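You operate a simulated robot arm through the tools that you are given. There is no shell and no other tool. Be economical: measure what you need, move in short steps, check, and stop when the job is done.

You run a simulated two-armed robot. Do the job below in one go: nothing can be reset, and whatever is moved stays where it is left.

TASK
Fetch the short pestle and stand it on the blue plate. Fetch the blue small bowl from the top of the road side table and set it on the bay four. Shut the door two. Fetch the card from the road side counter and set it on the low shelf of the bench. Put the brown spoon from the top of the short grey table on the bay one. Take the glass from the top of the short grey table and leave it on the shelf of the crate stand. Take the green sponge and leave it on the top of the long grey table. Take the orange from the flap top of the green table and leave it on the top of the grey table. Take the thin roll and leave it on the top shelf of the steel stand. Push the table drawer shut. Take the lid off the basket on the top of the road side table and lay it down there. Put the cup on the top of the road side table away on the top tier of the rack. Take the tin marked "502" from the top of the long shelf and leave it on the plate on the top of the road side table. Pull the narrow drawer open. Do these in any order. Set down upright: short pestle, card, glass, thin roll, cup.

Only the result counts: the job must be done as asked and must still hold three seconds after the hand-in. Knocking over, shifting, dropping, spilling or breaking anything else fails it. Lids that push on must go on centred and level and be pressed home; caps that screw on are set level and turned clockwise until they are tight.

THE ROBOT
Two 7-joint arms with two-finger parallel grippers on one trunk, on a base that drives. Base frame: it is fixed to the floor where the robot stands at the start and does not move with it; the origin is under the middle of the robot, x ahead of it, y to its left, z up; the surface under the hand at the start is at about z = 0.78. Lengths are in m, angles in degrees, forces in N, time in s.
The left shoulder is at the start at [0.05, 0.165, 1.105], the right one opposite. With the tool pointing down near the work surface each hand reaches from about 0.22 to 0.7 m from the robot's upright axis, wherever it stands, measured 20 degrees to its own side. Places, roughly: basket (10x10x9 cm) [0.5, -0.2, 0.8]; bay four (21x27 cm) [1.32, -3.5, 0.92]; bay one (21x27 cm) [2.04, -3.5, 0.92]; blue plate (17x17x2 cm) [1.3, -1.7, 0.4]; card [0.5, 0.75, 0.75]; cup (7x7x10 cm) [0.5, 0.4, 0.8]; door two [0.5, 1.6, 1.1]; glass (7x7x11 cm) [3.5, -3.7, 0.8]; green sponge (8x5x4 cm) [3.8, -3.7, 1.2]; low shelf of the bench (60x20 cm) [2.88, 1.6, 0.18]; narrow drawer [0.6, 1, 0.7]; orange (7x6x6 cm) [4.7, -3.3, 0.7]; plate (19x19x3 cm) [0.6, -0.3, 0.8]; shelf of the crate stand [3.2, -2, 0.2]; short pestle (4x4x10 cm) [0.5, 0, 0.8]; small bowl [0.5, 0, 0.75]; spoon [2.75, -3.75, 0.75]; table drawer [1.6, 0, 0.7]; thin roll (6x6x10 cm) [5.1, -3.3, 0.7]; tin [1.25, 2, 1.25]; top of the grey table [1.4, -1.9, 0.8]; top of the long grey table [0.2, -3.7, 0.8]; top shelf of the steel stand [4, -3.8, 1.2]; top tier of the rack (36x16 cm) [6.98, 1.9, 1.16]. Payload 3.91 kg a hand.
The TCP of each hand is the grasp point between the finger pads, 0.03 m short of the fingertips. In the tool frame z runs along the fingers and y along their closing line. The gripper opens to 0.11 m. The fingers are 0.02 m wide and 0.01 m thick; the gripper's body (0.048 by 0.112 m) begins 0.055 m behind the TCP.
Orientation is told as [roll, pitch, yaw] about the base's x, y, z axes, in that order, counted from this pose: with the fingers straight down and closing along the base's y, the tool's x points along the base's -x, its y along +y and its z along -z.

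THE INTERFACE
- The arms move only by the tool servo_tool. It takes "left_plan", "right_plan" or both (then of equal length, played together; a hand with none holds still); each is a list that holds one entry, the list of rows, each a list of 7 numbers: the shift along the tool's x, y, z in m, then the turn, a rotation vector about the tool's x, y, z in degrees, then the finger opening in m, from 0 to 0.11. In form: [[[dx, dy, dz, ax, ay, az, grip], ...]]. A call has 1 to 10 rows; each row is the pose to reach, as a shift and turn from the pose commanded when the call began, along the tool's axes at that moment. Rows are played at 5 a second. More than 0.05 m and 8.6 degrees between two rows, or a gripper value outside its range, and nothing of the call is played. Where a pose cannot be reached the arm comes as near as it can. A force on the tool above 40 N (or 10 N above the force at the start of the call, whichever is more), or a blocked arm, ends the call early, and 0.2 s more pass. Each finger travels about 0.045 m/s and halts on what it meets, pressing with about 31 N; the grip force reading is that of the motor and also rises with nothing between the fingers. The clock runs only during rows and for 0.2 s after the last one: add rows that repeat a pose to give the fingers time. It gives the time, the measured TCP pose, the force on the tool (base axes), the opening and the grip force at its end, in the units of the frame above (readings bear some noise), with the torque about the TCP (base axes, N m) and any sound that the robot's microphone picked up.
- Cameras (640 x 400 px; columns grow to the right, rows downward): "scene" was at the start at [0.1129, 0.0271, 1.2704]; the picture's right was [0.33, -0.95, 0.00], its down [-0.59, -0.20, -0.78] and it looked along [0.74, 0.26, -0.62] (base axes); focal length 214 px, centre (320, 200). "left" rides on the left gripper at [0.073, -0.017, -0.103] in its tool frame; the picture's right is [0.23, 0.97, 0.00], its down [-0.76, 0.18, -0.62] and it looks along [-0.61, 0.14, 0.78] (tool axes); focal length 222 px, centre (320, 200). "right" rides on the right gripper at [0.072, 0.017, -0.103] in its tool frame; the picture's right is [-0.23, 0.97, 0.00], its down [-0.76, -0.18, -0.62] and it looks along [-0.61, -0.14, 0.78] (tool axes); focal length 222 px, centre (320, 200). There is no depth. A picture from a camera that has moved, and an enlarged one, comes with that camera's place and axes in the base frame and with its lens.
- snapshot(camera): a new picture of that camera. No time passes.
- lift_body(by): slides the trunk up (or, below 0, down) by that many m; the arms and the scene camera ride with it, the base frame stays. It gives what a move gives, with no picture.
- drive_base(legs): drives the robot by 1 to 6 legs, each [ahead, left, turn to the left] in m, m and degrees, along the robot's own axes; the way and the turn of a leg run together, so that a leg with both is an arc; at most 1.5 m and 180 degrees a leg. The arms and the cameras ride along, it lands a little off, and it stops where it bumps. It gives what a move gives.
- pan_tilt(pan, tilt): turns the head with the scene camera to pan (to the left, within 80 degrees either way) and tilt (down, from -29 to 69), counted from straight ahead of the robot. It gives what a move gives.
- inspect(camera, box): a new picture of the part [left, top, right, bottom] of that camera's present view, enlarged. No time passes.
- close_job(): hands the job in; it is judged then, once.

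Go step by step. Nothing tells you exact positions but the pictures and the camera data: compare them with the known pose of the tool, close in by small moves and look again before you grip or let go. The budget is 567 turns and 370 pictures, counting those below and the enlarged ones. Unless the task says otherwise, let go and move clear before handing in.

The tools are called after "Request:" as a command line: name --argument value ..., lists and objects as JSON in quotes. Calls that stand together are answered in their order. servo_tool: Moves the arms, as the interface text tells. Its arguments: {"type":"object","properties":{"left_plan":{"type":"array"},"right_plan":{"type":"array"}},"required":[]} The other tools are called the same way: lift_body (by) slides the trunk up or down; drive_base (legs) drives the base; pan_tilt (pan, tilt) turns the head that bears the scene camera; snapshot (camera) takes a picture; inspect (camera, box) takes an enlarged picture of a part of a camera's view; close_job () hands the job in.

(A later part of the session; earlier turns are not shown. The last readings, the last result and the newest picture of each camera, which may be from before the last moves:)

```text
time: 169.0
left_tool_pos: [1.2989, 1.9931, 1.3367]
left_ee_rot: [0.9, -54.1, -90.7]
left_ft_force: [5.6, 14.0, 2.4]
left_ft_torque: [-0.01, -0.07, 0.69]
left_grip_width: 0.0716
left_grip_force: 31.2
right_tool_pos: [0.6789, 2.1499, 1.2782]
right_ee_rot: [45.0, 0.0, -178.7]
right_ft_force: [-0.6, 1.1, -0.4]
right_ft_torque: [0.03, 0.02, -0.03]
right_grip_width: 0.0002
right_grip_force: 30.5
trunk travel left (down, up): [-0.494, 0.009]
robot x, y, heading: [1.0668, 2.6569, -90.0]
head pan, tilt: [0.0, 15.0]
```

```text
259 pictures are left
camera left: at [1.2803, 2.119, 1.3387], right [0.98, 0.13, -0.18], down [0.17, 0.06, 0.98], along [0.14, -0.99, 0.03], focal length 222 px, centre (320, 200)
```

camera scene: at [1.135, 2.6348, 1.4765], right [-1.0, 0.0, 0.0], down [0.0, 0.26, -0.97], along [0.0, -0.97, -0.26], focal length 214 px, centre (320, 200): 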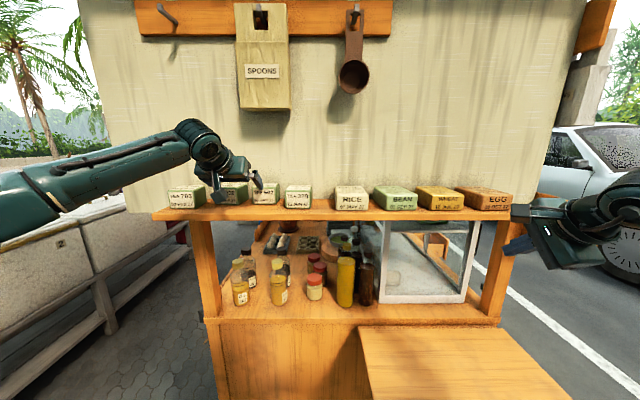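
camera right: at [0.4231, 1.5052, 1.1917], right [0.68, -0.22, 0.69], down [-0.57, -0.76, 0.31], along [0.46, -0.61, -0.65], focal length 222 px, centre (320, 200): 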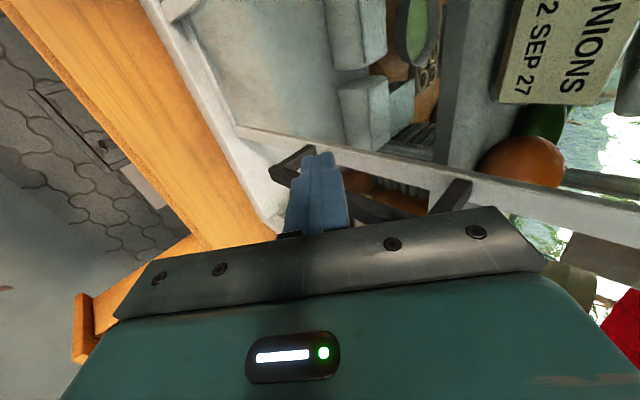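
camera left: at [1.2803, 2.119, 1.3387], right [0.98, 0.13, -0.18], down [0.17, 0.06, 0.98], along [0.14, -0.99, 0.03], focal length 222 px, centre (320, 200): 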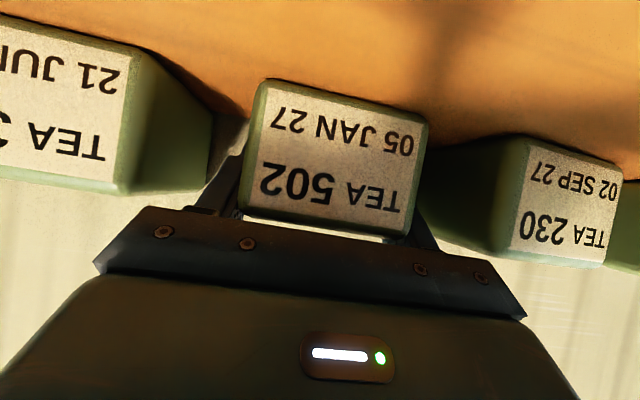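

Request:
servo_tool --left_plan '[[[-0.01, 0, -0.01, 0, 0, 0, 0.05], [-0.02, 0, -0.025, 0, 0, 0, 0.05], [-0.025, 0, -0.05, 0, 0, 0, 0.05], [-0.025, 0, -0.09, 0, 0, 0, 0.05], [-0.025, 0, -0.13, 0, 0, 0, 0.05]]]'

Request:
drive_base --legs '[[-0.3, 0, 0]]'

Request:
snapshot --camera "scene"

```text
time: 170.2
left_tool_pos: [1.2942, 2.0822, 1.4341]
left_ee_rot: [0.9, -53.8, -90.9]
left_ft_force: [1.2, 0.6, -1.0]
left_ft_torque: [-0.03, 0.02, -0.03]
left_grip_width: 0.0716
left_grip_force: 31.1
right_tool_pos: [0.6767, 2.149, 1.2761]
right_ee_rot: [44.8, 0.1, -178.7]
right_ft_force: [0.9, 0.2, -0.1]
right_ft_torque: [0.0, 0.01, -0.02]
right_grip_width: 0.0
right_grip_force: 30.9
trunk travel left (down, up): [-0.494, 0.009]
robot x, y, heading: [1.0668, 2.6574, -90.2]
head pan, tilt: [0.0, 15.0]
```

```text
time: 172.2
left_tool_pos: [1.2939, 2.3803, 1.4335]
left_ee_rot: [0.9, -54.0, -91.0]
left_ft_force: [-0.1, 0.5, -1.7]
left_ft_torque: [0.01, 0.01, -0.03]
left_grip_width: 0.0717
left_grip_force: 31.3
right_tool_pos: [0.6768, 2.4505, 1.2756]
right_ee_rot: [44.9, 0.1, -178.6]
right_ft_force: [0.5, -0.1, 0.0]
right_ft_torque: [0.03, -0.02, -0.01]
right_grip_width: 0.0
right_grip_force: 31.2
trunk travel left (down, up): [-0.494, 0.009]
robot x, y, heading: [1.0698, 2.9575, -90.2]
head pan, tilt: [0.0, 15.0]
```

```text
258 pictures are left
camera scene: at [1.071, 2.8333, 1.4766], right [-1.0, 0.0, 0.0], down [0.0, 0.26, -0.97], along [0.0, -0.97, -0.26], focal length 214 px, centre (320, 200)
```

scene: 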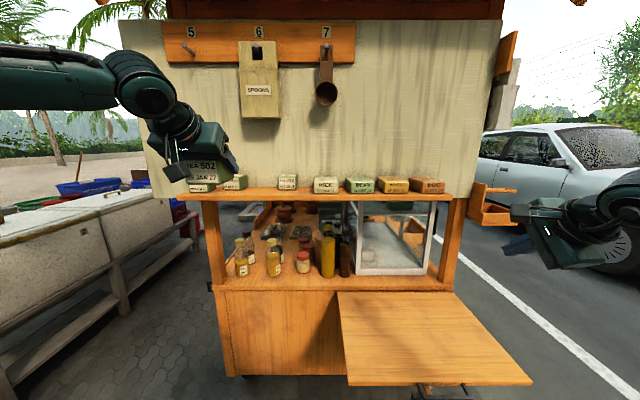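

Tin in hand. I tuck the right arm and drive back to the table front.

Request:
servo_tool --right_plan '[[[0.005, -0.022, -0.022, 2.96, 2.88, -6.97, 0.03], [0.01, -0.045, -0.045, 5.92, 5.77, -13.9, 0.03], [0.015, -0.067, -0.067, 8.87, 8.65, -20.9, 0.03], [0.02, -0.09, -0.09, 11.8, 11.5, -27.9, 0.03], [0.025, -0.112, -0.112, 14.8, 14.4, -34.8, 0.03], [0.03, -0.134, -0.134, 17.75, 17.3, -41.8, 0.03]]]'

Request:
servo_tool --right_plan '[[[0, 0, 0, 2.96, 2.88, -6.97, 0.05], [0, 0, 0, 5.92, 5.77, -13.9, 0.05], [0, 0, 0, 8.87, 8.65, -20.9, 0.05], [0, 0, 0, 11.8, 11.5, -27.9, 0.05], [0, 0, 0, 14.8, 14.4, -34.8, 0.05], [0, 0, 0, 17.75, 17.3, -41.8, 0.05]]]'

Request:
lift_body --by -0.17

Request:
drive_base --legs '[[0, 0, 90], [-1.4, 0, 0], [0, -1.5, 0], [0, -1.5, 0]]'

```text
time: 173.6
left_tool_pos: [1.2942, 2.381, 1.4328]
left_ee_rot: [0.9, -53.9, -90.9]
left_ft_force: [0.6, -0.6, -1.0]
left_ft_torque: [-0.01, 0.01, 0.01]
left_grip_width: 0.0716
left_grip_force: 30.8
right_tool_pos: [0.7054, 2.6396, 1.2758]
right_ee_rot: [22.5, -9.2, -134.2]
right_ft_force: [-0.4, -0.2, 0.2]
right_ft_torque: [-0.01, -0.04, -0.02]
right_grip_width: 0.0295
right_grip_force: 0.1
trunk travel left (down, up): [-0.494, 0.009]
robot x, y, heading: [1.0699, 2.9563, -90.0]
head pan, tilt: [0.0, 15.0]
```

```text
time: 175.0
left_tool_pos: [1.2946, 2.3803, 1.4332]
left_ee_rot: [0.8, -54.0, -90.8]
left_ft_force: [0.4, -0.8, -2.6]
left_ft_torque: [-0.01, 0.05, -0.05]
left_grip_width: 0.0718
left_grip_force: 31.1
right_tool_pos: [0.7024, 2.6401, 1.2768]
right_ee_rot: [0.0, 0.2, -89.9]
right_ft_force: [0.4, 0.3, -0.9]
right_ft_torque: [-0.03, -0.02, 0.0]
right_grip_width: 0.0503
right_grip_force: 0.1
trunk travel left (down, up): [-0.494, 0.009]
robot x, y, heading: [1.0664, 2.9571, -89.9]
head pan, tilt: [0.0, 15.0]
```

```text
time: 177.0
left_tool_pos: [1.2946, 2.3811, 1.2622]
left_ee_rot: [0.8, -53.8, -90.9]
left_ft_force: [-0.1, -0.3, -1.8]
left_ft_torque: [-0.02, -0.05, 0.0]
left_grip_width: 0.0718
left_grip_force: 30.8
right_tool_pos: [0.7026, 2.6388, 1.106]
right_ee_rot: [0.2, 0.1, -90.1]
right_ft_force: [0.0, -0.8, 0.6]
right_ft_torque: [0.0, -0.01, 0.0]
right_grip_width: 0.0503
right_grip_force: 0.2
trunk travel left (down, up): [-0.324, 0.179]
robot x, y, heading: [1.0665, 2.9576, -90.0]
head pan, tilt: [0.0, 15.0]
```

```text
time: 213.5
left_tool_pos: [0.287, 0.1958, 1.2634]
left_ee_rot: [0.9, -53.7, 0.5]
left_ft_force: [-0.2, 0.3, -2.1]
left_ft_torque: [0.03, 0.03, -0.02]
left_grip_width: 0.072
left_grip_force: 30.7
right_tool_pos: [0.0425, -0.4028, 1.1069]
right_ee_rot: [0.2, 0.1, 1.3]
right_ft_force: [0.2, 1.0, 0.5]
right_ft_torque: [-0.03, -0.01, -0.01]
right_grip_width: 0.0502
right_grip_force: 0.1
trunk travel left (down, up): [-0.324, 0.179]
robot x, y, heading: [-0.2824, -0.0447, 1.2]
head pan, tilt: [0.0, 15.0]
```

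Request:
drive_base --legs '[[0, -0.5, -1.2], [0.25, 0, 0]]'

Request:
pan_tilt --pan 10 --tilt 50

Request:
snapshot --camera "scene"

```text
time: 219.8
left_tool_pos: [0.5447, -0.309, 1.2625]
left_ee_rot: [0.9, -53.8, -0.6]
left_ft_force: [1.3, 0.0, -2.2]
left_ft_torque: [-0.02, -0.02, -0.03]
left_grip_width: 0.0718
left_grip_force: 30.8
right_tool_pos: [0.2893, -0.9007, 1.1062]
right_ee_rot: [0.2, 0.2, 0.2]
right_ft_force: [-1.4, -0.5, 0.1]
right_ft_torque: [-0.02, 0.05, 0.02]
right_grip_width: 0.0501
right_grip_force: 0.0
trunk travel left (down, up): [-0.324, 0.179]
robot x, y, heading: [-0.0318, -0.538, -0.0]
head pan, tilt: [0.0, 15.0]
```

```text
time: 220.8
left_tool_pos: [0.5456, -0.3083, 1.2622]
left_ee_rot: [0.8, -53.8, -0.8]
left_ft_force: [-0.1, -0.1, -2.3]
left_ft_torque: [0.0, -0.04, -0.02]
left_grip_width: 0.0717
left_grip_force: 30.9
right_tool_pos: [0.2905, -0.9017, 1.1055]
right_ee_rot: [0.1, 0.1, 0.2]
right_ft_force: [-0.1, 0.6, 0.0]
right_ft_torque: [0.01, -0.03, 0.0]
right_grip_width: 0.0501
right_grip_force: 0.2
trunk travel left (down, up): [-0.324, 0.179]
robot x, y, heading: [-0.0293, -0.5344, 0.0]
head pan, tilt: [10.0, 50.0]
```

```text
257 pictures are left
camera scene: at [0.0778, -0.5235, 1.2529], right [0.18, -0.98, 0.0], down [-0.75, -0.13, -0.64], along [0.63, 0.11, -0.77], focal length 214 px, centre (320, 200)
```

scene: 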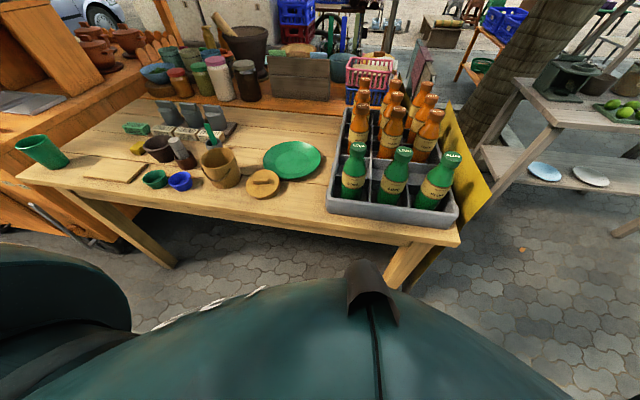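

Request:
servo_tool --left_plan '[[[0.025, -0.006, 0.03, 0, 0, 0, 0.05], [0.05, -0.012, 0.06, 0, 0, 0, 0.05], [0.075, -0.018, 0.09, 0, 0, 0, 0.05], [0.1, -0.024, 0.12, 0, 0, 0, 0.05], [0.125, -0.03, 0.147, 0, 0, 0, 0.05], [0.133, -0.032, 0.157, 0, 0, 0, 0.05]]]'

Request:
lift_body --by -0.14

Request:
inspect --camera "scene" --box '[220, 80, 380, 200]'

Request:
snapshot --camera "left"

```text
time: 222.2
left_tool_pos: [0.5933, -0.3382, 1.0624]
left_ee_rot: [0.7, -53.8, -0.6]
left_ft_force: [-0.9, 0.7, -1.7]
left_ft_torque: [-0.01, -0.02, 0.01]
left_grip_width: 0.0719
left_grip_force: 30.7
right_tool_pos: [0.2893, -0.9014, 1.1055]
right_ee_rot: [0.1, 0.0, 0.2]
right_ft_force: [0.1, 0.5, 0.2]
right_ft_torque: [0.03, -0.03, 0.01]
right_grip_width: 0.0502
right_grip_force: 0.0
trunk travel left (down, up): [-0.324, 0.179]
robot x, y, heading: [-0.0277, -0.5339, 0.1]
head pan, tilt: [10.0, 50.0]
```

```text
time: 223.8
left_tool_pos: [0.5931, -0.3368, 0.922]
left_ee_rot: [0.8, -53.9, -0.8]
left_ft_force: [0.8, 0.3, -2.0]
left_ft_torque: [0.01, 0.01, -0.01]
left_grip_width: 0.0717
left_grip_force: 31.1
right_tool_pos: [0.2894, -0.9019, 0.9676]
right_ee_rot: [0.2, 0.1, 0.1]
right_ft_force: [-0.7, -0.6, -0.5]
right_ft_torque: [-0.02, 0.02, -0.03]
right_grip_width: 0.0499
right_grip_force: 0.1
trunk travel left (down, up): [-0.184, 0.319]
robot x, y, heading: [-0.0298, -0.535, 0.2]
head pan, tilt: [10.0, 50.0]
```

```text
3.33 times, centred on (300, 140) of scene
camera zoom: at [0.0777, -0.5234, 1.1129], right [0.18, -0.98, 0.0], down [-0.75, -0.13, -0.64], along [0.63, 0.11, -0.77], focal length 715 px, centre (387, 400)
```

zoom: 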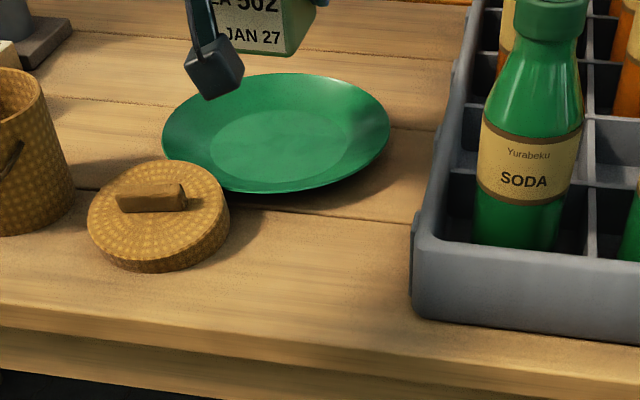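

```text
255 pictures are left
camera left: at [0.4667, -0.3555, 0.9243], right [-0.13, 0.98, -0.17], down [-0.05, 0.17, 0.98], along [0.99, 0.14, 0.03], focal length 222 px, centre (320, 200)
```

left: 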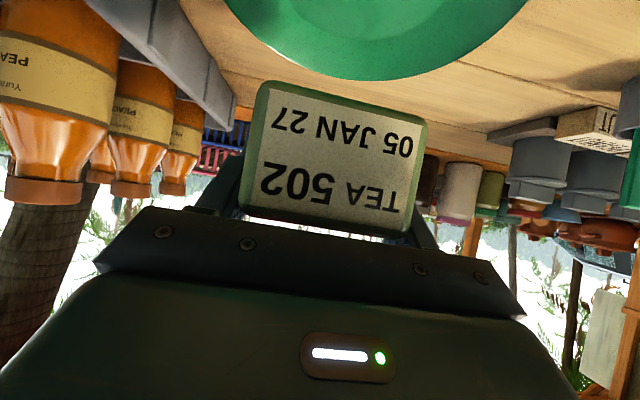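

Request:
servo_tool --left_plan '[[[0, -0.008, 0.0, 0, 0, 0, 0.05], [0, -0.015, 0.0, 0, 0, 0, 0.05]]]'

Request:
lift_body --by -0.07

Request:
snapshot --camera "left"

Request:
inspect --camera "scene" --box '[220, 60, 380, 180]'

```text
time: 224.4
left_tool_pos: [0.5947, -0.3531, 0.9229]
left_ee_rot: [0.9, -53.9, -0.6]
left_ft_force: [-0.5, 1.3, -2.2]
left_ft_torque: [-0.03, -0.01, -0.02]
left_grip_width: 0.072
left_grip_force: 31.0
right_tool_pos: [0.2904, -0.9007, 0.9657]
right_ee_rot: [0.2, 0.2, 0.2]
right_ft_force: [-0.3, 0.2, 0.5]
right_ft_torque: [0.02, 0.0, -0.01]
right_grip_width: 0.0499
right_grip_force: 0.1
trunk travel left (down, up): [-0.184, 0.319]
robot x, y, heading: [-0.0315, -0.5351, 0.3]
head pan, tilt: [10.0, 50.0]
```

```text
time: 225.5
left_tool_pos: [0.5934, -0.3524, 0.8511]
left_ee_rot: [0.9, -53.8, -0.7]
left_ft_force: [-0.8, 0.4, -0.8]
left_ft_torque: [0.0, -0.06, -0.01]
left_grip_width: 0.0717
left_grip_force: 31.0
right_tool_pos: [0.2893, -0.9009, 0.8969]
right_ee_rot: [0.2, 0.1, 0.2]
right_ft_force: [0.1, 0.2, -0.4]
right_ft_torque: [-0.02, -0.01, -0.05]
right_grip_width: 0.05
right_grip_force: 0.0
trunk travel left (down, up): [-0.114, 0.389]
robot x, y, heading: [-0.0301, -0.5362, 0.1]
head pan, tilt: [10.0, 50.0]
```

```text
254 pictures are left
camera left: at [0.4666, -0.3707, 0.854], right [-0.13, 0.98, -0.17], down [-0.05, 0.17, 0.98], along [0.99, 0.14, 0.03], focal length 222 px, centre (320, 200)
```

left: 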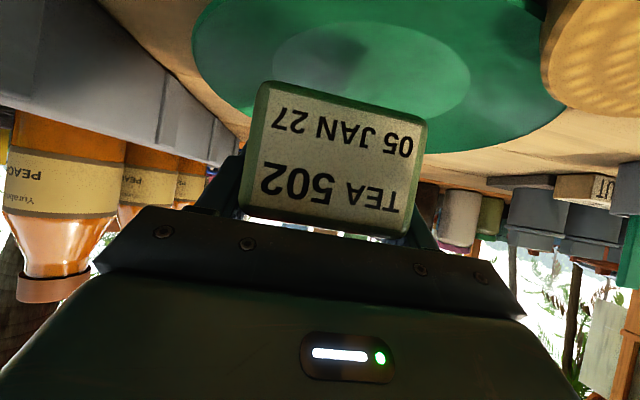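

```text
3.33 times, centred on (300, 120) of scene
camera zoom: at [0.0777, -0.5235, 1.0428], right [0.18, -0.98, 0.0], down [-0.75, -0.13, -0.64], along [0.63, 0.11, -0.77], focal length 715 px, centre (387, 467)
```

zoom: 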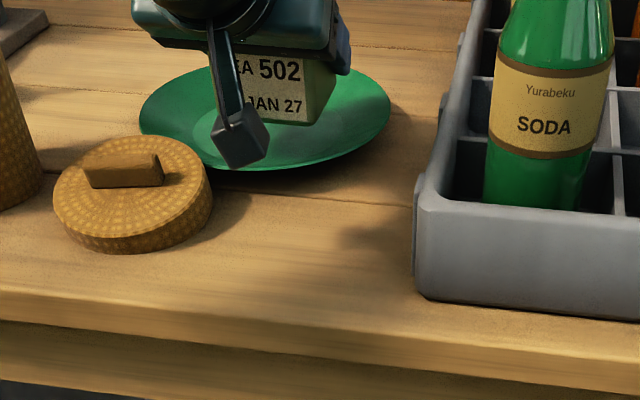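

Request:
lift_body --by -0.014

Request:
snapshot --camera "left"

```text
time: 226.1
left_tool_pos: [0.5932, -0.3525, 0.8382]
left_ee_rot: [0.9, -53.8, -0.6]
left_ft_force: [0.1, -0.7, -1.0]
left_ft_torque: [0.0, 0.0, -0.01]
left_grip_width: 0.072
left_grip_force: 30.8
right_tool_pos: [0.29, -0.9024, 0.882]
right_ee_rot: [0.2, 0.1, 0.1]
right_ft_force: [-0.1, -1.0, 0.8]
right_ft_torque: [0.0, 0.0, 0.0]
right_grip_width: 0.0501
right_grip_force: 0.0
trunk travel left (down, up): [-0.1, 0.403]
robot x, y, heading: [-0.0294, -0.5353, 0.1]
head pan, tilt: [10.0, 50.0]
```

```text
252 pictures are left
camera left: at [0.4666, -0.3707, 0.8399], right [-0.13, 0.98, -0.17], down [-0.05, 0.17, 0.98], along [0.99, 0.14, 0.03], focal length 222 px, centre (320, 200)
```

left: 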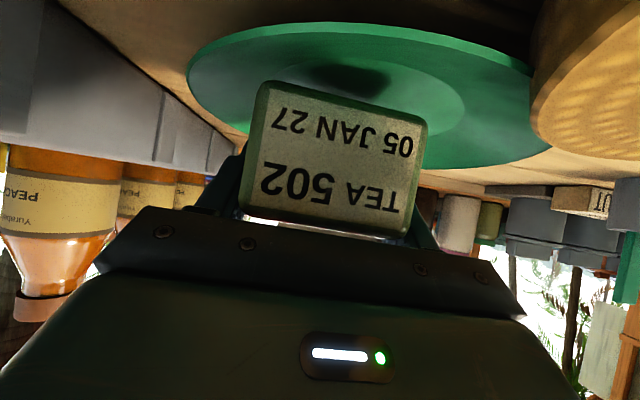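

Request:
lift_body --by -0.007

```text
time: 226.7
left_tool_pos: [0.5936, -0.353, 0.8311]
left_ee_rot: [0.8, -53.8, -0.6]
left_ft_force: [1.4, 1.1, 3.1]
left_ft_torque: [-0.16, 0.09, -0.01]
left_grip_width: 0.0719
left_grip_force: 31.2
right_tool_pos: [0.2893, -0.9008, 0.8757]
right_ee_rot: [0.2, 0.1, 0.2]
right_ft_force: [-0.3, -0.4, 0.2]
right_ft_torque: [0.0, -0.02, -0.01]
right_grip_width: 0.05
right_grip_force: 0.0
trunk travel left (down, up): [-0.093, 0.41]
robot x, y, heading: [-0.0324, -0.5419, -0.0]
head pan, tilt: [10.0, 50.0]
```

Request:
servo_tool --left_plan '[[[0, 0, 0, 0, 0, 0, 0.075], [0, 0, 0, 0, 0, 0, 0.085], [0, 0, 0, 0, 0, 0, 0.095], [0, 0, 0, 0, 0, 0, 0.095], [0, 0, -0.03, 0, 0, 0, 0.095], [0, 0, -0.07, 0, 0, 0, 0.095], [0, 0, -0.11, 0, 0, 0, 0.095]]]'

Request:
inspect --camera "scene" --box '[180, 40, 380, 180]'

```text
time: 228.3
left_tool_pos: [0.5033, -0.3535, 0.8974]
left_ee_rot: [0.9, -53.8, -0.6]
left_ft_force: [-1.0, 0.2, 0.7]
left_ft_torque: [-0.01, 0.0, 0.0]
left_grip_width: 0.0952
left_grip_force: 0.0
right_tool_pos: [0.2909, -0.9016, 0.8769]
right_ee_rot: [0.2, 0.2, 0.1]
right_ft_force: [0.4, 0.3, 0.2]
right_ft_torque: [-0.02, 0.02, 0.0]
right_grip_width: 0.05
right_grip_force: 0.1
trunk travel left (down, up): [-0.093, 0.41]
robot x, y, heading: [-0.0263, -0.5349, 0.0]
head pan, tilt: [10.0, 50.0]
```

```text
2.86 times, centred on (280, 110) of scene
camera zoom: at [0.0777, -0.5235, 1.0218], right [0.18, -0.98, 0.0], down [-0.75, -0.13, -0.64], along [0.63, 0.11, -0.77], focal length 613 px, centre (434, 457)
```

zoom: 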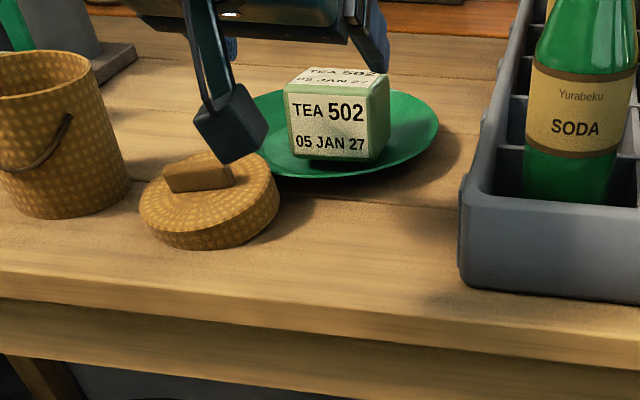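

Tin is on the plate. Raise, retract, and move to the cup/card position.

Request:
lift_body --by 0.231

Request:
servo_tool --left_plan '[[[0.025, 0.02, -0.03, 0, 0, 0, 0.095], [0.05, 0.04, -0.06, 0, 0, 0, 0.095], [0.075, 0.06, -0.09, 0, 0, 0, 0.095], [0.09, 0.07, -0.121, 0, 0, 0, 0.095]]]'

Request:
drive_base --legs '[[-0.12, 0, 0], [0, 1.05, 0]]'

Request:
pan_tilt --pan 10 --tilt 40

Request:
snapshot --camera "scene"

```text
time: 230.7
left_tool_pos: [0.5048, -0.354, 1.1269]
left_ee_rot: [0.9, -53.8, -0.6]
left_ft_force: [-1.0, 0.6, 0.0]
left_ft_torque: [-0.03, -0.01, 0.0]
left_grip_width: 0.095
left_grip_force: 0.2
right_tool_pos: [0.2894, -0.9014, 1.1077]
right_ee_rot: [0.2, 0.1, 0.1]
right_ft_force: [-0.1, 0.4, -0.6]
right_ft_torque: [0.0, 0.0, 0.0]
right_grip_width: 0.0498
right_grip_force: 0.1
trunk travel left (down, up): [-0.324, 0.179]
robot x, y, heading: [-0.0307, -0.5371, 0.1]
head pan, tilt: [10.0, 50.0]
```

```text
time: 231.7
left_tool_pos: [0.3538, -0.2838, 1.1275]
left_ee_rot: [0.9, -53.7, -0.7]
left_ft_force: [-0.1, -0.3, -0.8]
left_ft_torque: [0.0, 0.02, 0.01]
left_grip_width: 0.0948
left_grip_force: 0.1
right_tool_pos: [0.2896, -0.9001, 1.1063]
right_ee_rot: [0.1, 0.0, 0.3]
right_ft_force: [-0.2, -0.4, 0.4]
right_ft_torque: [0.03, -0.02, -0.04]
right_grip_width: 0.05
right_grip_force: 0.0
trunk travel left (down, up): [-0.324, 0.179]
robot x, y, heading: [-0.0278, -0.5365, -0.1]
head pan, tilt: [10.0, 50.0]
```

```text
time: 242.0
left_tool_pos: [0.2351, 0.7608, 1.1268]
left_ee_rot: [0.9, -53.7, -0.9]
left_ft_force: [0.5, 1.2, 0.6]
left_ft_torque: [-0.02, -0.03, 0.01]
left_grip_width: 0.0951
left_grip_force: 0.3
right_tool_pos: [0.1687, 0.1416, 1.1073]
right_ee_rot: [0.2, 0.2, -0.1]
right_ft_force: [0.9, 0.1, 0.1]
right_ft_torque: [0.03, -0.02, 0.04]
right_grip_width: 0.0499
right_grip_force: 0.0
trunk travel left (down, up): [-0.324, 0.179]
robot x, y, heading: [-0.1498, 0.5103, -0.4]
head pan, tilt: [10.0, 50.0]
```

```text
time: 242.8
left_tool_pos: [0.2366, 0.7604, 1.1279]
left_ee_rot: [0.9, -53.7, -1.0]
left_ft_force: [-0.5, -0.1, -0.1]
left_ft_torque: [0.01, 0.0, 0.01]
left_grip_width: 0.0951
left_grip_force: 0.1
right_tool_pos: [0.1671, 0.1411, 1.1073]
right_ee_rot: [0.3, 0.1, -0.2]
right_ft_force: [0.2, -0.3, -0.9]
right_ft_torque: [-0.01, -0.01, 0.02]
right_grip_width: 0.0503
right_grip_force: 0.0
trunk travel left (down, up): [-0.324, 0.179]
robot x, y, heading: [-0.1523, 0.5108, -0.4]
head pan, tilt: [10.0, 40.0]
```

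```text
250 pictures are left
camera scene: at [-0.0344, 0.5231, 1.267], right [0.17, -0.99, 0.0], down [-0.63, -0.11, -0.77], along [0.75, 0.13, -0.64], focal length 214 px, centre (320, 200)
```

scene: 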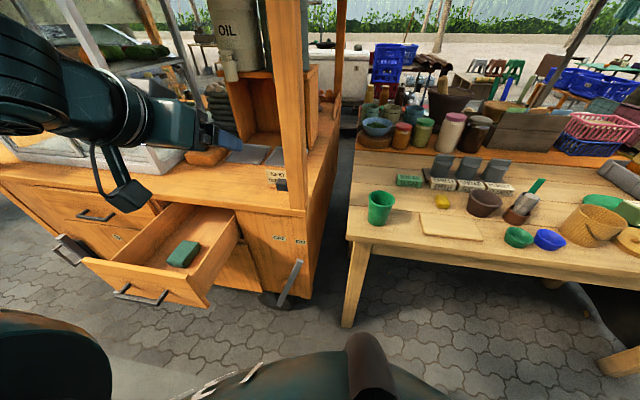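

Cup at about [0.46,0.421]. Right hand goes over it.

Request:
servo_tool --right_plan '[[[-0.029, 0.028, 0.0, 0, 0, 0, 0.06], [-0.058, 0.056, 0.0, 0, 0, 0, 0.07], [-0.087, 0.084, 0.01, 0, 0, 0, 0.08], [-0.117, 0.112, 0.02, 0, 0, 0, 0.09], [-0.146, 0.14, 0.03, 0, 0, 0, 0.1], [-0.175, 0.168, 0.045, 0, 0, 0, 0.1], [-0.205, 0.196, 0.06, 0, 0, 0, 0.1], [-0.234, 0.224, 0.075, 0, 0, 0, 0.1], [-0.264, 0.252, 0.09, 0, 0, 0, 0.1], [-0.293, 0.28, 0.1, 0, 0, 0, 0.1]]]'

Request:
snapshot --camera "right"

Request:
inspect --camera "scene" --box '[300, 140, 460, 260]'

```text
time: 245.0
left_tool_pos: [0.2359, 0.7601, 1.1269]
left_ee_rot: [0.8, -53.6, -0.9]
left_ft_force: [0.7, -0.4, -0.9]
left_ft_torque: [-0.03, -0.05, -0.04]
left_grip_width: 0.0952
left_grip_force: 0.1
right_tool_pos: [0.4605, 0.4241, 1.007]
right_ee_rot: [0.1, 0.0, -0.2]
right_ft_force: [0.2, 0.0, 0.5]
right_ft_torque: [0.01, 0.0, -0.01]
right_grip_width: 0.1
right_grip_force: 0.0
trunk travel left (down, up): [-0.324, 0.179]
robot x, y, heading: [-0.1522, 0.5056, -0.0]
head pan, tilt: [10.0, 40.0]
```

```text
249 pictures are left
camera right: at [0.3889, 0.4397, 1.1104], right [0.23, 0.97, 0.0], down [0.76, -0.18, 0.62], along [0.61, -0.14, -0.78], focal length 222 px, centre (320, 200)
```

right: 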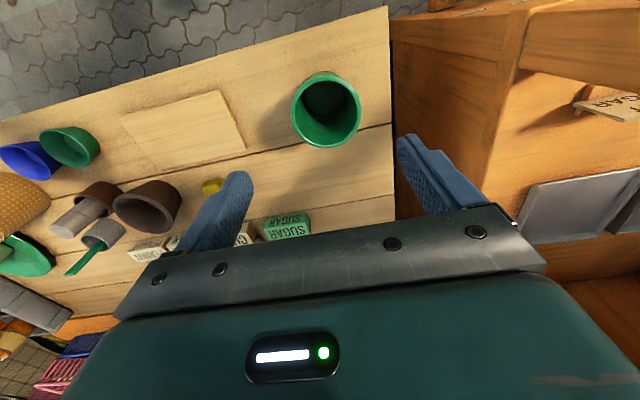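

```text
3.33 times, centred on (380, 200) of scene
camera zoom: at [-0.0343, 0.524, 1.267], right [0.17, -0.99, 0.0], down [-0.63, -0.11, -0.77], along [0.75, 0.13, -0.64], focal length 715 px, centre (120, 200)
```

zoom: 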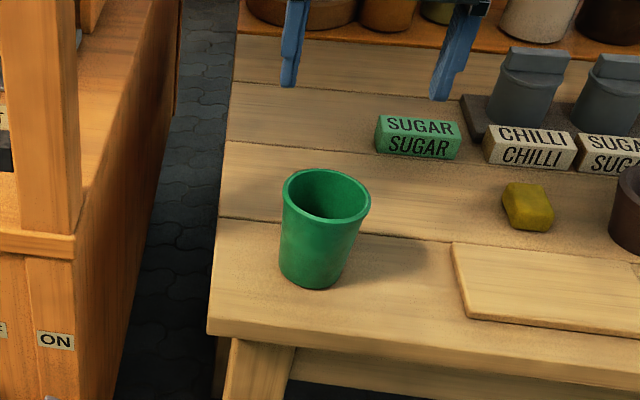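

Request:
servo_tool --right_plan '[[[0.0055, 0.006, 0.04, 0, 0, 0, 0.1], [0.0055, 0.006, 0.08, 0, 0, 0, 0.1], [0.0055, 0.006, 0.12, 0, 0, 0, 0.1], [0.0055, 0.006, 0.15, 0, 0, 0, 0.1], [0.0055, 0.006, 0.162, 0, 0, 0, 0.1]]]'

Request:
inspect --camera "scene" --box '[300, 140, 460, 260]'

```text
time: 246.2
left_tool_pos: [0.2343, 0.7614, 1.1278]
left_ee_rot: [0.9, -53.8, -1.0]
left_ft_force: [0.3, 0.3, -0.1]
left_ft_torque: [-0.01, 0.01, 0.0]
left_grip_width: 0.095
left_grip_force: 0.0
right_tool_pos: [0.455, 0.427, 0.8448]
right_ee_rot: [0.2, 0.0, -0.3]
right_ft_force: [0.6, 0.0, -0.6]
right_ft_torque: [0.01, 0.01, 0.0]
right_grip_width: 0.1
right_grip_force: 0.0
trunk travel left (down, up): [-0.324, 0.179]
robot x, y, heading: [-0.1522, 0.5068, -0.2]
head pan, tilt: [10.0, 40.0]
```

```text
3.33 times, centred on (380, 200) of scene
camera zoom: at [-0.0343, 0.5231, 1.267], right [0.17, -0.99, 0.0], down [-0.63, -0.11, -0.77], along [0.75, 0.13, -0.64], focal length 715 px, centre (120, 200)
```

zoom: 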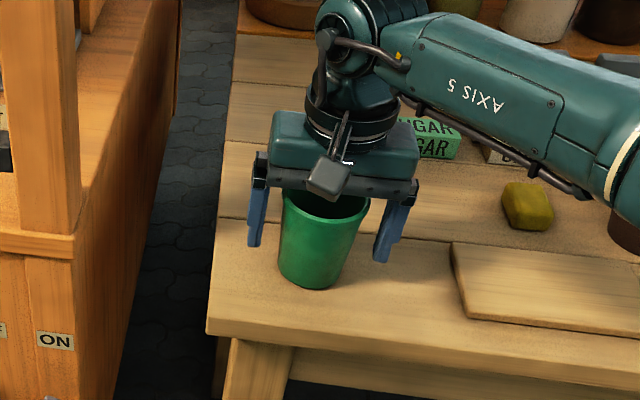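

Request:
servo_tool --right_plan '[[[0, 0, 0, 0, 0, 0, 0.08], [0, 0, 0, 0, 0, 0, 0.065], [0, 0, 0, 0, 0, 0, 0.05], [0, 0, 0, 0, 0, 0, 0.05], [0, 0, 0, 0, 0, 0, 0.05]]]'

Request:
servo_tool --right_plan '[[[0, 0, -0.02, 0, 0, 0, 0.05], [0, 0, -0.05, 0, 0, 0, 0.05], [0, 0, -0.09, 0, 0, 0, 0.05], [0, 0, -0.13, 0, 0, 0, 0.05], [0, 0, -0.17, 0, 0, 0, 0.05], [0, 0, -0.21, 0, 0, 0, 0.05]]]'

Request:
snapshot --camera "right"

```text
time: 247.4
left_tool_pos: [0.236, 0.7597, 1.1273]
left_ee_rot: [0.9, -53.8, -1.0]
left_ft_force: [-0.2, -1.0, 0.0]
left_ft_torque: [0.02, -0.01, -0.01]
left_grip_width: 0.095
left_grip_force: 0.0
right_tool_pos: [0.4546, 0.4298, 0.8434]
right_ee_rot: [0.2, 0.1, -0.1]
right_ft_force: [0.3, 0.3, 0.2]
right_ft_torque: [-0.01, 0.03, 0.0]
right_grip_width: 0.0694
right_grip_force: 30.7
trunk travel left (down, up): [-0.324, 0.179]
robot x, y, heading: [-0.1523, 0.5083, -0.2]
head pan, tilt: [10.0, 40.0]
```

```text
time: 248.8
left_tool_pos: [0.2358, 0.7596, 1.1277]
left_ee_rot: [1.0, -53.7, -1.0]
left_ft_force: [0.9, -0.3, -0.8]
left_ft_torque: [-0.03, 0.0, 0.02]
left_grip_width: 0.0948
left_grip_force: 0.0
right_tool_pos: [0.4547, 0.4277, 1.0561]
right_ee_rot: [0.2, 0.1, -0.1]
right_ft_force: [0.2, -0.1, -0.3]
right_ft_torque: [0.01, -0.01, -0.04]
right_grip_width: 0.0695
right_grip_force: 30.5
trunk travel left (down, up): [-0.324, 0.179]
robot x, y, heading: [-0.1481, 0.5078, -0.2]
head pan, tilt: [10.0, 40.0]
```

```text
246 pictures are left
camera right: at [0.3826, 0.4438, 1.1589], right [0.23, 0.97, 0.0], down [0.76, -0.18, 0.62], along [0.6, -0.14, -0.78], focal length 222 px, centre (320, 200)
```

right: 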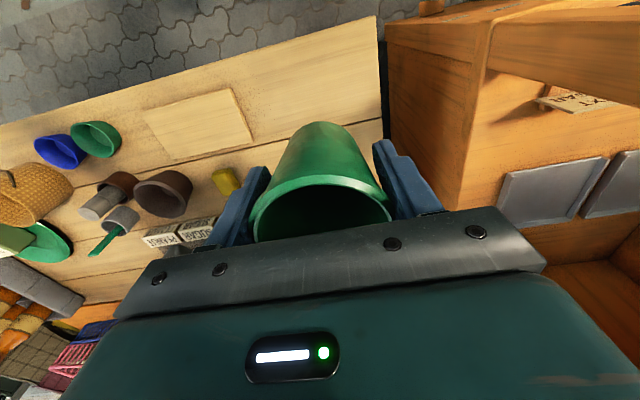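

Cup held. Now look at the card on the counter.

Request:
servo_tool --right_plan '[[[0.04, -0.02, 0, 0, 0, 0, 0.05], [0.08, -0.04, -0.01, 0, 0, 0, 0.05], [0.12, -0.06, -0.02, 0, 0, 0, 0.05], [0.16, -0.08, -0.03, 0, 0, 0, 0.05], [0.2, -0.1, -0.04, 0, 0, 0, 0.05]]]'

Request:
pan_tilt --pan 20 --tilt 35

Request:
inspect --camera "scene" --box '[260, 120, 400, 220]'

```text
time: 250.0
left_tool_pos: [0.235, 0.7599, 1.1275]
left_ee_rot: [0.9, -53.8, -1.1]
left_ft_force: [-0.5, -0.8, 0.7]
left_ft_torque: [-0.01, 0.01, 0.03]
left_grip_width: 0.095
left_grip_force: 0.0
right_tool_pos: [0.254, 0.3274, 1.0952]
right_ee_rot: [0.1, 0.1, -0.2]
right_ft_force: [-0.1, 0.0, -0.3]
right_ft_torque: [0.01, 0.03, -0.04]
right_grip_width: 0.0693
right_grip_force: 31.7
trunk travel left (down, up): [-0.324, 0.179]
robot x, y, heading: [-0.1469, 0.5092, -0.2]
head pan, tilt: [10.0, 40.0]
```

```text
time: 250.7
left_tool_pos: [0.2363, 0.7591, 1.1256]
left_ee_rot: [0.9, -53.7, -0.9]
left_ft_force: [0.8, -0.1, 0.0]
left_ft_torque: [0.01, -0.01, -0.01]
left_grip_width: 0.095
left_grip_force: 0.0
right_tool_pos: [0.2563, 0.3278, 1.0946]
right_ee_rot: [0.2, 0.1, -0.2]
right_ft_force: [-0.4, 0.1, -0.9]
right_ft_torque: [0.0, 0.04, 0.02]
right_grip_width: 0.0693
right_grip_force: 31.1
trunk travel left (down, up): [-0.324, 0.179]
robot x, y, heading: [-0.1502, 0.5088, -0.4]
head pan, tilt: [20.0, 35.0]
```

```text
4.00 times, centred on (330, 170) of scene
camera zoom: at [-0.0353, 0.5384, 1.2745], right [0.34, -0.94, 0.0], down [-0.54, -0.19, -0.82], along [0.77, 0.28, -0.57], focal length 858 px, centre (280, 320)
```

zoom: 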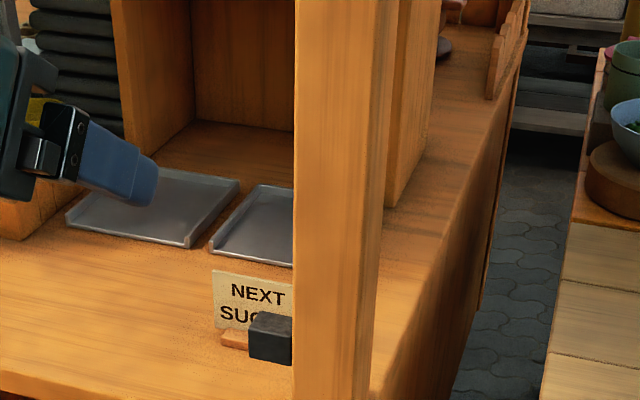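

Request:
servo_tool --left_plan '[[[-0.0064, 0.019, 0.0218, 6.88, 0, 5.0, 0.08], [-0.0127, 0.038, 0.0437, 13.75, 0, 10.0, 0.06], [-0.019, 0.057, 0.0655, 20.6, 0, 15.0, 0.05], [-0.0254, 0.076, 0.0874, 27.5, 0, 20.0, 0.05], [-0.0318, 0.095, 0.1092, 34.4, 0, 25.0, 0.05], [-0.038, 0.114, 0.131, 41.3, 0, 30.0, 0.05], [-0.0445, 0.133, 0.153, 48.1, 0, 35.0, 0.05], [-0.051, 0.152, 0.175, 55.0, 0, 40.0, 0.05], [-0.0572, 0.171, 0.1966, 61.9, 0, 45.0, 0.05], [-0.0636, 0.19, 0.2184, 68.8, 0, 50.0, 0.05]]]'

Request:
snapshot --camera "left"

Request:
snapshot --camera "scene"

```text
time: 252.9
left_tool_pos: [0.4047, 0.8938, 1.087]
left_ee_rot: [-0.3, -53.3, -85.3]
left_ft_force: [0.4, 0.2, -0.2]
left_ft_torque: [0.04, 0.02, 0.02]
left_grip_width: 0.05
left_grip_force: 0.1
left hand out of reach, approached as far as the arm can: row 9, 10
right_tool_pos: [0.2557, 0.3265, 1.0937]
right_ee_rot: [0.4, 0.1, -0.2]
right_ft_force: [0.5, -0.3, -0.7]
right_ft_torque: [0.04, 0.01, -0.01]
right_grip_width: 0.0694
right_grip_force: 30.6
trunk travel left (down, up): [-0.324, 0.179]
robot x, y, heading: [-0.15, 0.5084, -0.3]
head pan, tilt: [20.0, 35.0]
```

```text
244 pictures are left
camera left: at [0.3764, 1.0172, 1.0904], right [0.96, 0.21, -0.18], down [0.18, 0.06, 0.98], along [0.22, -0.98, 0.02], focal length 222 px, centre (320, 200)
```

left: 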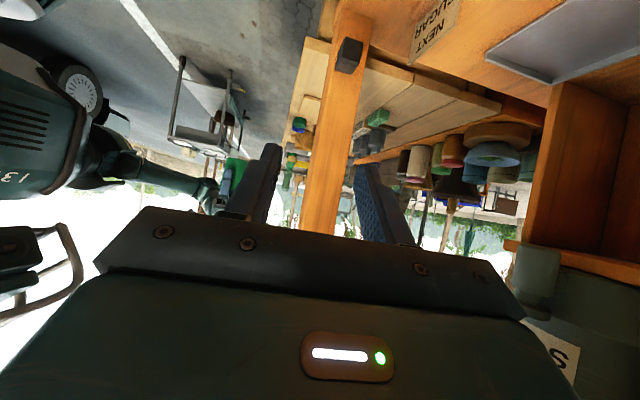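

```text
243 pictures are left
camera scene: at [-0.0342, 0.5363, 1.2745], right [0.34, -0.94, 0.0], down [-0.54, -0.19, -0.82], along [0.77, 0.28, -0.57], focal length 214 px, centre (320, 200)
```

scene: 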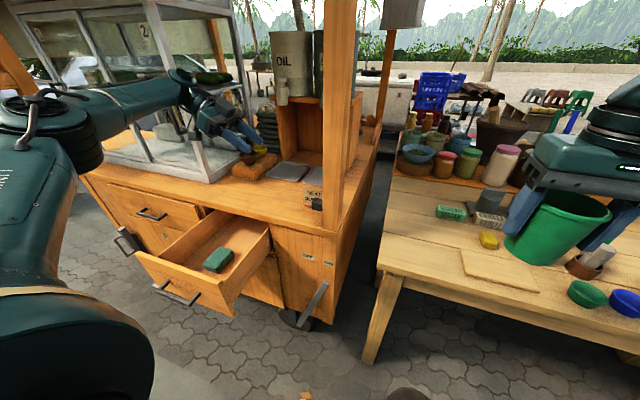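

Request:
drive_base --legs '[[0.12, 0, 0]]'

Request:
snapshot --camera "left"

```text
time: 254.1
left_tool_pos: [0.5253, 0.895, 1.0866]
left_ee_rot: [-0.3, -53.4, -85.0]
left_ft_force: [0.4, 0.5, -0.6]
left_ft_torque: [-0.01, -0.01, -0.03]
left_grip_width: 0.0505
left_grip_force: 0.1
right_tool_pos: [0.376, 0.3278, 1.095]
right_ee_rot: [0.2, 0.2, -0.2]
right_ft_force: [-0.3, 0.2, -1.3]
right_ft_torque: [-0.02, 0.02, 0.0]
right_grip_width: 0.0691
right_grip_force: 31.5
trunk travel left (down, up): [-0.324, 0.179]
robot x, y, heading: [-0.0331, 0.5109, -0.3]
head pan, tilt: [20.0, 35.0]
```

```text
242 pictures are left
camera left: at [0.4961, 1.0188, 1.0894], right [0.96, 0.22, -0.19], down [0.18, 0.06, 0.98], along [0.22, -0.97, 0.02], focal length 222 px, centre (320, 200)
```

left: 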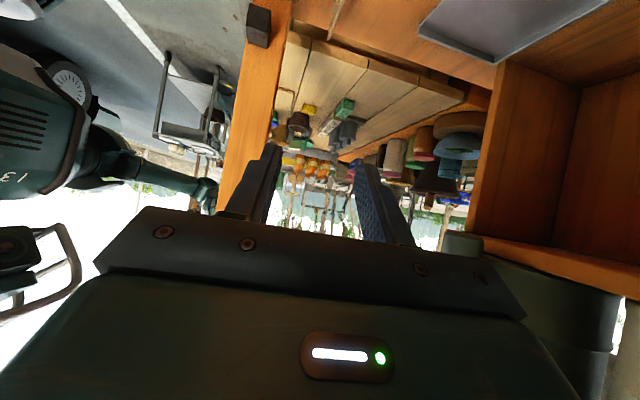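

Request:
lift_body --by -0.12

Request:
servo_tool --left_plan '[[[0.007, 0.004, 0.014, 1.2, 0, 0.9, 0.05], [0.014, 0.009, 0.028, 2.4, 0, 1.8, 0.05], [0.0216, 0.0133, 0.0412, 3.6, 0, 2.7, 0.05]]]'

Request:
snapshot --camera "left"

Request:
inspect --camera "scene" --box '[200, 80, 400, 230]'

```text
time: 255.6
left_tool_pos: [0.5226, 0.8948, 0.9663]
left_ee_rot: [-0.2, -53.4, -85.1]
left_ft_force: [-0.3, -0.4, 0.9]
left_ft_torque: [0.02, 0.02, 0.04]
left_grip_width: 0.0499
left_grip_force: 0.1
right_tool_pos: [0.3764, 0.3285, 0.9753]
right_ee_rot: [0.2, 0.1, -0.2]
right_ft_force: [1.0, 0.0, -0.6]
right_ft_torque: [-0.04, 0.03, -0.02]
right_grip_width: 0.0689
right_grip_force: 31.1
trunk travel left (down, up): [-0.204, 0.299]
robot x, y, heading: [-0.0317, 0.5104, -0.3]
head pan, tilt: [20.0, 35.0]
```

```text
time: 256.4
left_tool_pos: [0.5115, 0.8678, 0.9347]
left_ee_rot: [0.0, -53.2, -89.8]
left_ft_force: [0.3, -0.8, -0.4]
left_ft_torque: [-0.02, 0.02, 0.01]
left_grip_width: 0.0503
left_grip_force: 0.0
left hand out of reach, approached as far as the arm can: row 1, 2, 3
right_tool_pos: [0.3759, 0.3281, 0.9752]
right_ee_rot: [0.3, 0.1, 0.0]
right_ft_force: [0.2, -0.5, -0.9]
right_ft_torque: [0.03, -0.01, 0.01]
right_grip_width: 0.0692
right_grip_force: 31.4
trunk travel left (down, up): [-0.204, 0.299]
robot x, y, heading: [-0.0256, 0.5107, -0.5]
head pan, tilt: [20.0, 35.0]
```

```text
241 pictures are left
camera left: at [0.4939, 0.9931, 0.9379], right [0.97, 0.14, -0.18], down [0.18, 0.04, 0.98], along [0.15, -0.99, 0.02], focal length 222 px, centre (320, 200)
```

left: 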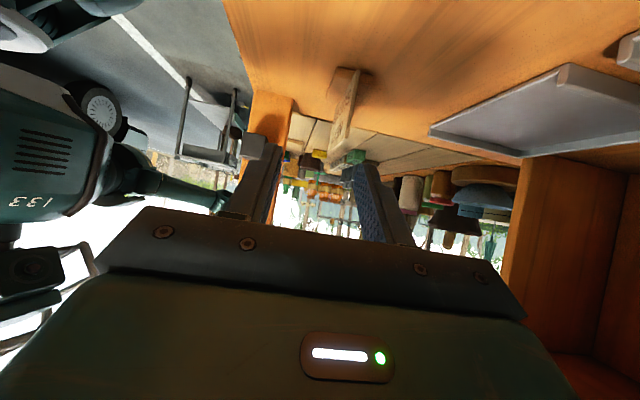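

```text
2.67 times, centred on (300, 155) of scene
camera zoom: at [0.085, 0.5379, 1.1546], right [0.34, -0.94, 0.0], down [-0.54, -0.19, -0.82], along [0.77, 0.28, -0.57], focal length 572 px, centre (373, 320)
```

zoom: 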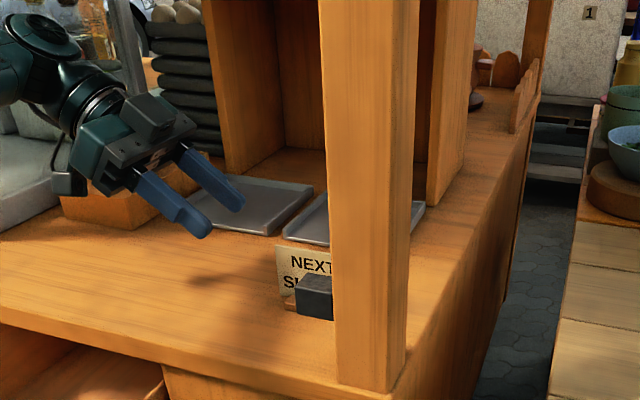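

Request:
drive_base --legs '[[0.024, -0.073, 0.3]]'

Request:
snapshot --camera "left"

Request:
inspect --camera "scene" --box '[200, 80, 400, 230]'

```text
time: 257.7
left_tool_pos: [0.5343, 0.7976, 0.9353]
left_ee_rot: [-0.1, -53.2, -89.3]
left_ft_force: [-0.7, 0.0, 0.3]
left_ft_torque: [0.02, -0.01, 0.0]
left_grip_width: 0.0503
left_grip_force: 0.0
right_tool_pos: [0.4008, 0.2561, 0.9751]
right_ee_rot: [0.2, 0.1, 0.2]
right_ft_force: [-0.4, 0.4, -0.9]
right_ft_torque: [-0.02, 0.03, -0.02]
right_grip_width: 0.0691
right_grip_force: 31.3
trunk travel left (down, up): [-0.204, 0.299]
robot x, y, heading: [-0.0011, 0.4361, 0.2]
head pan, tilt: [20.0, 35.0]
```

```text
239 pictures are left
camera left: at [0.5147, 0.9234, 0.938], right [0.97, 0.15, -0.18], down [0.18, 0.04, 0.98], along [0.15, -0.99, 0.02], focal length 222 px, centre (320, 200)
```

left: 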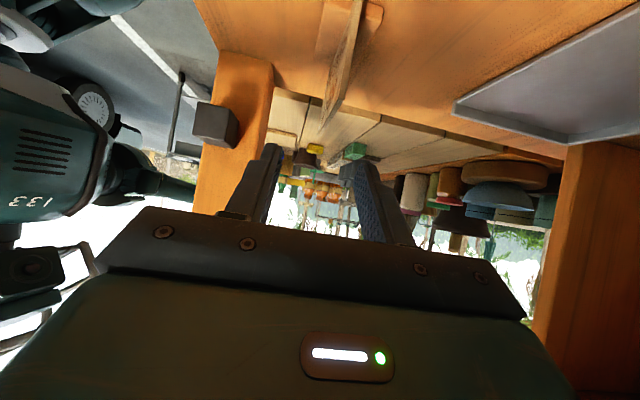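

```text
2.67 times, centred on (300, 155) of scene
camera zoom: at [0.1085, 0.4657, 1.1546], right [0.34, -0.94, 0.0], down [-0.54, -0.2, -0.82], along [0.77, 0.28, -0.57], focal length 572 px, centre (373, 320)
```

zoom: 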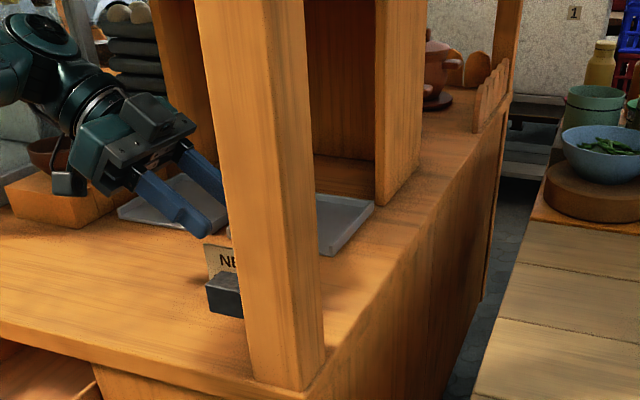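

Request:
lift_body --by -0.045

Request:
snapshot --camera "left"

```text
time: 258.6
left_tool_pos: [0.5339, 0.7984, 0.89]
left_ee_rot: [0.0, -53.2, -89.3]
left_ft_force: [0.8, 0.3, -0.3]
left_ft_torque: [0.01, 0.02, 0.06]
left_grip_width: 0.0503
left_grip_force: 0.0
right_tool_pos: [0.4009, 0.2562, 0.9305]
right_ee_rot: [0.2, 0.1, 0.1]
right_ft_force: [0.8, -0.1, -1.0]
right_ft_torque: [0.0, 0.0, 0.03]
right_grip_width: 0.0689
right_grip_force: 31.2
trunk travel left (down, up): [-0.159, 0.344]
robot x, y, heading: [-0.0085, 0.4362, 0.1]
head pan, tilt: [20.0, 35.0]
```

```text
237 pictures are left
camera left: at [0.5146, 0.9234, 0.8931], right [0.97, 0.15, -0.18], down [0.18, 0.04, 0.98], along [0.15, -0.99, 0.02], focal length 222 px, centre (320, 200)
```

left: 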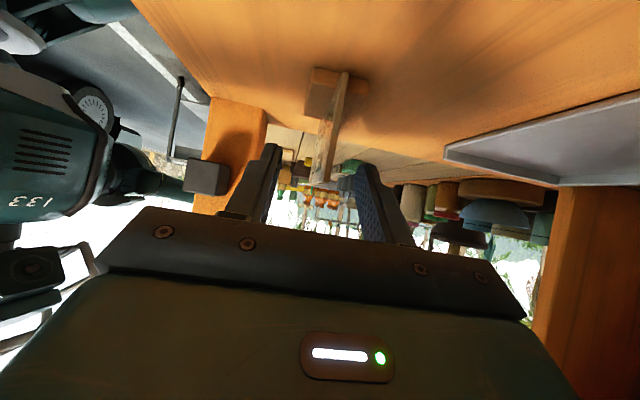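

Request:
lift_body --by -0.018

Request:
servo_tool --left_plan '[[[0, 0, 0, 0, 0, 0, 0.035], [0, 0, 0, 0, 0, 0, 0.02], [0, 0, 0, 0, 0, 0, 0.01], [0, 0, 0, 0, 0, 0, 0.0], [0, 0, 0, 0, 0, 0, 0.0], [0, 0, 0, 0, 0, 0, 0.0]]]'

Request:
snapshot --camera "left"

```text
time: 259.2
left_tool_pos: [0.5332, 0.7979, 0.8713]
left_ee_rot: [0.0, -53.1, -89.2]
left_ft_force: [-0.4, -0.1, -0.2]
left_ft_torque: [-0.01, 0.0, 0.03]
left_grip_width: 0.0503
left_grip_force: 0.0
right_tool_pos: [0.4004, 0.2581, 0.9127]
right_ee_rot: [0.2, 0.1, 0.0]
right_ft_force: [-0.8, -0.2, -1.1]
right_ft_torque: [-0.01, -0.03, -0.01]
right_grip_width: 0.0689
right_grip_force: 30.7
trunk travel left (down, up): [-0.141, 0.362]
robot x, y, heading: [-0.0059, 0.4338, 0.1]
head pan, tilt: [20.0, 35.0]
```

```text
time: 260.6
left_tool_pos: [0.534, 0.7982, 0.8719]
left_ee_rot: [-0.2, -53.1, -89.3]
left_ft_force: [-0.7, -0.2, 0.0]
left_ft_torque: [0.0, 0.02, -0.03]
left_grip_width: 0.0029
left_grip_force: 30.9
right_tool_pos: [0.4004, 0.2576, 0.9118]
right_ee_rot: [0.2, 0.1, 0.1]
right_ft_force: [0.4, -0.7, -0.3]
right_ft_torque: [0.03, 0.01, -0.02]
right_grip_width: 0.0691
right_grip_force: 30.5
trunk travel left (down, up): [-0.141, 0.362]
robot x, y, heading: [-0.0067, 0.4373, 0.2]
head pan, tilt: [20.0, 35.0]
```

```text
236 pictures are left
camera left: at [0.5147, 0.9235, 0.875], right [0.97, 0.15, -0.18], down [0.18, 0.04, 0.98], along [0.15, -0.99, 0.02], focal length 222 px, centre (320, 200)
```

left: 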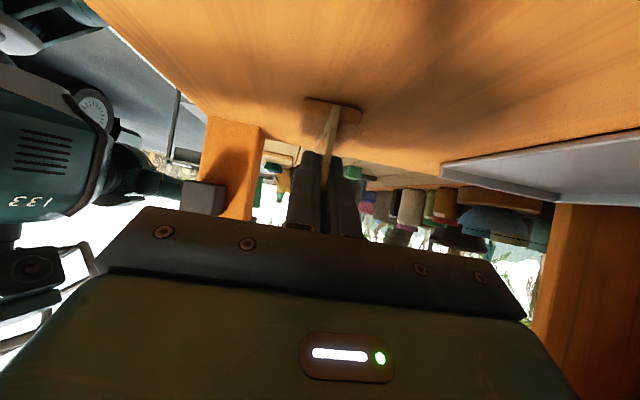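

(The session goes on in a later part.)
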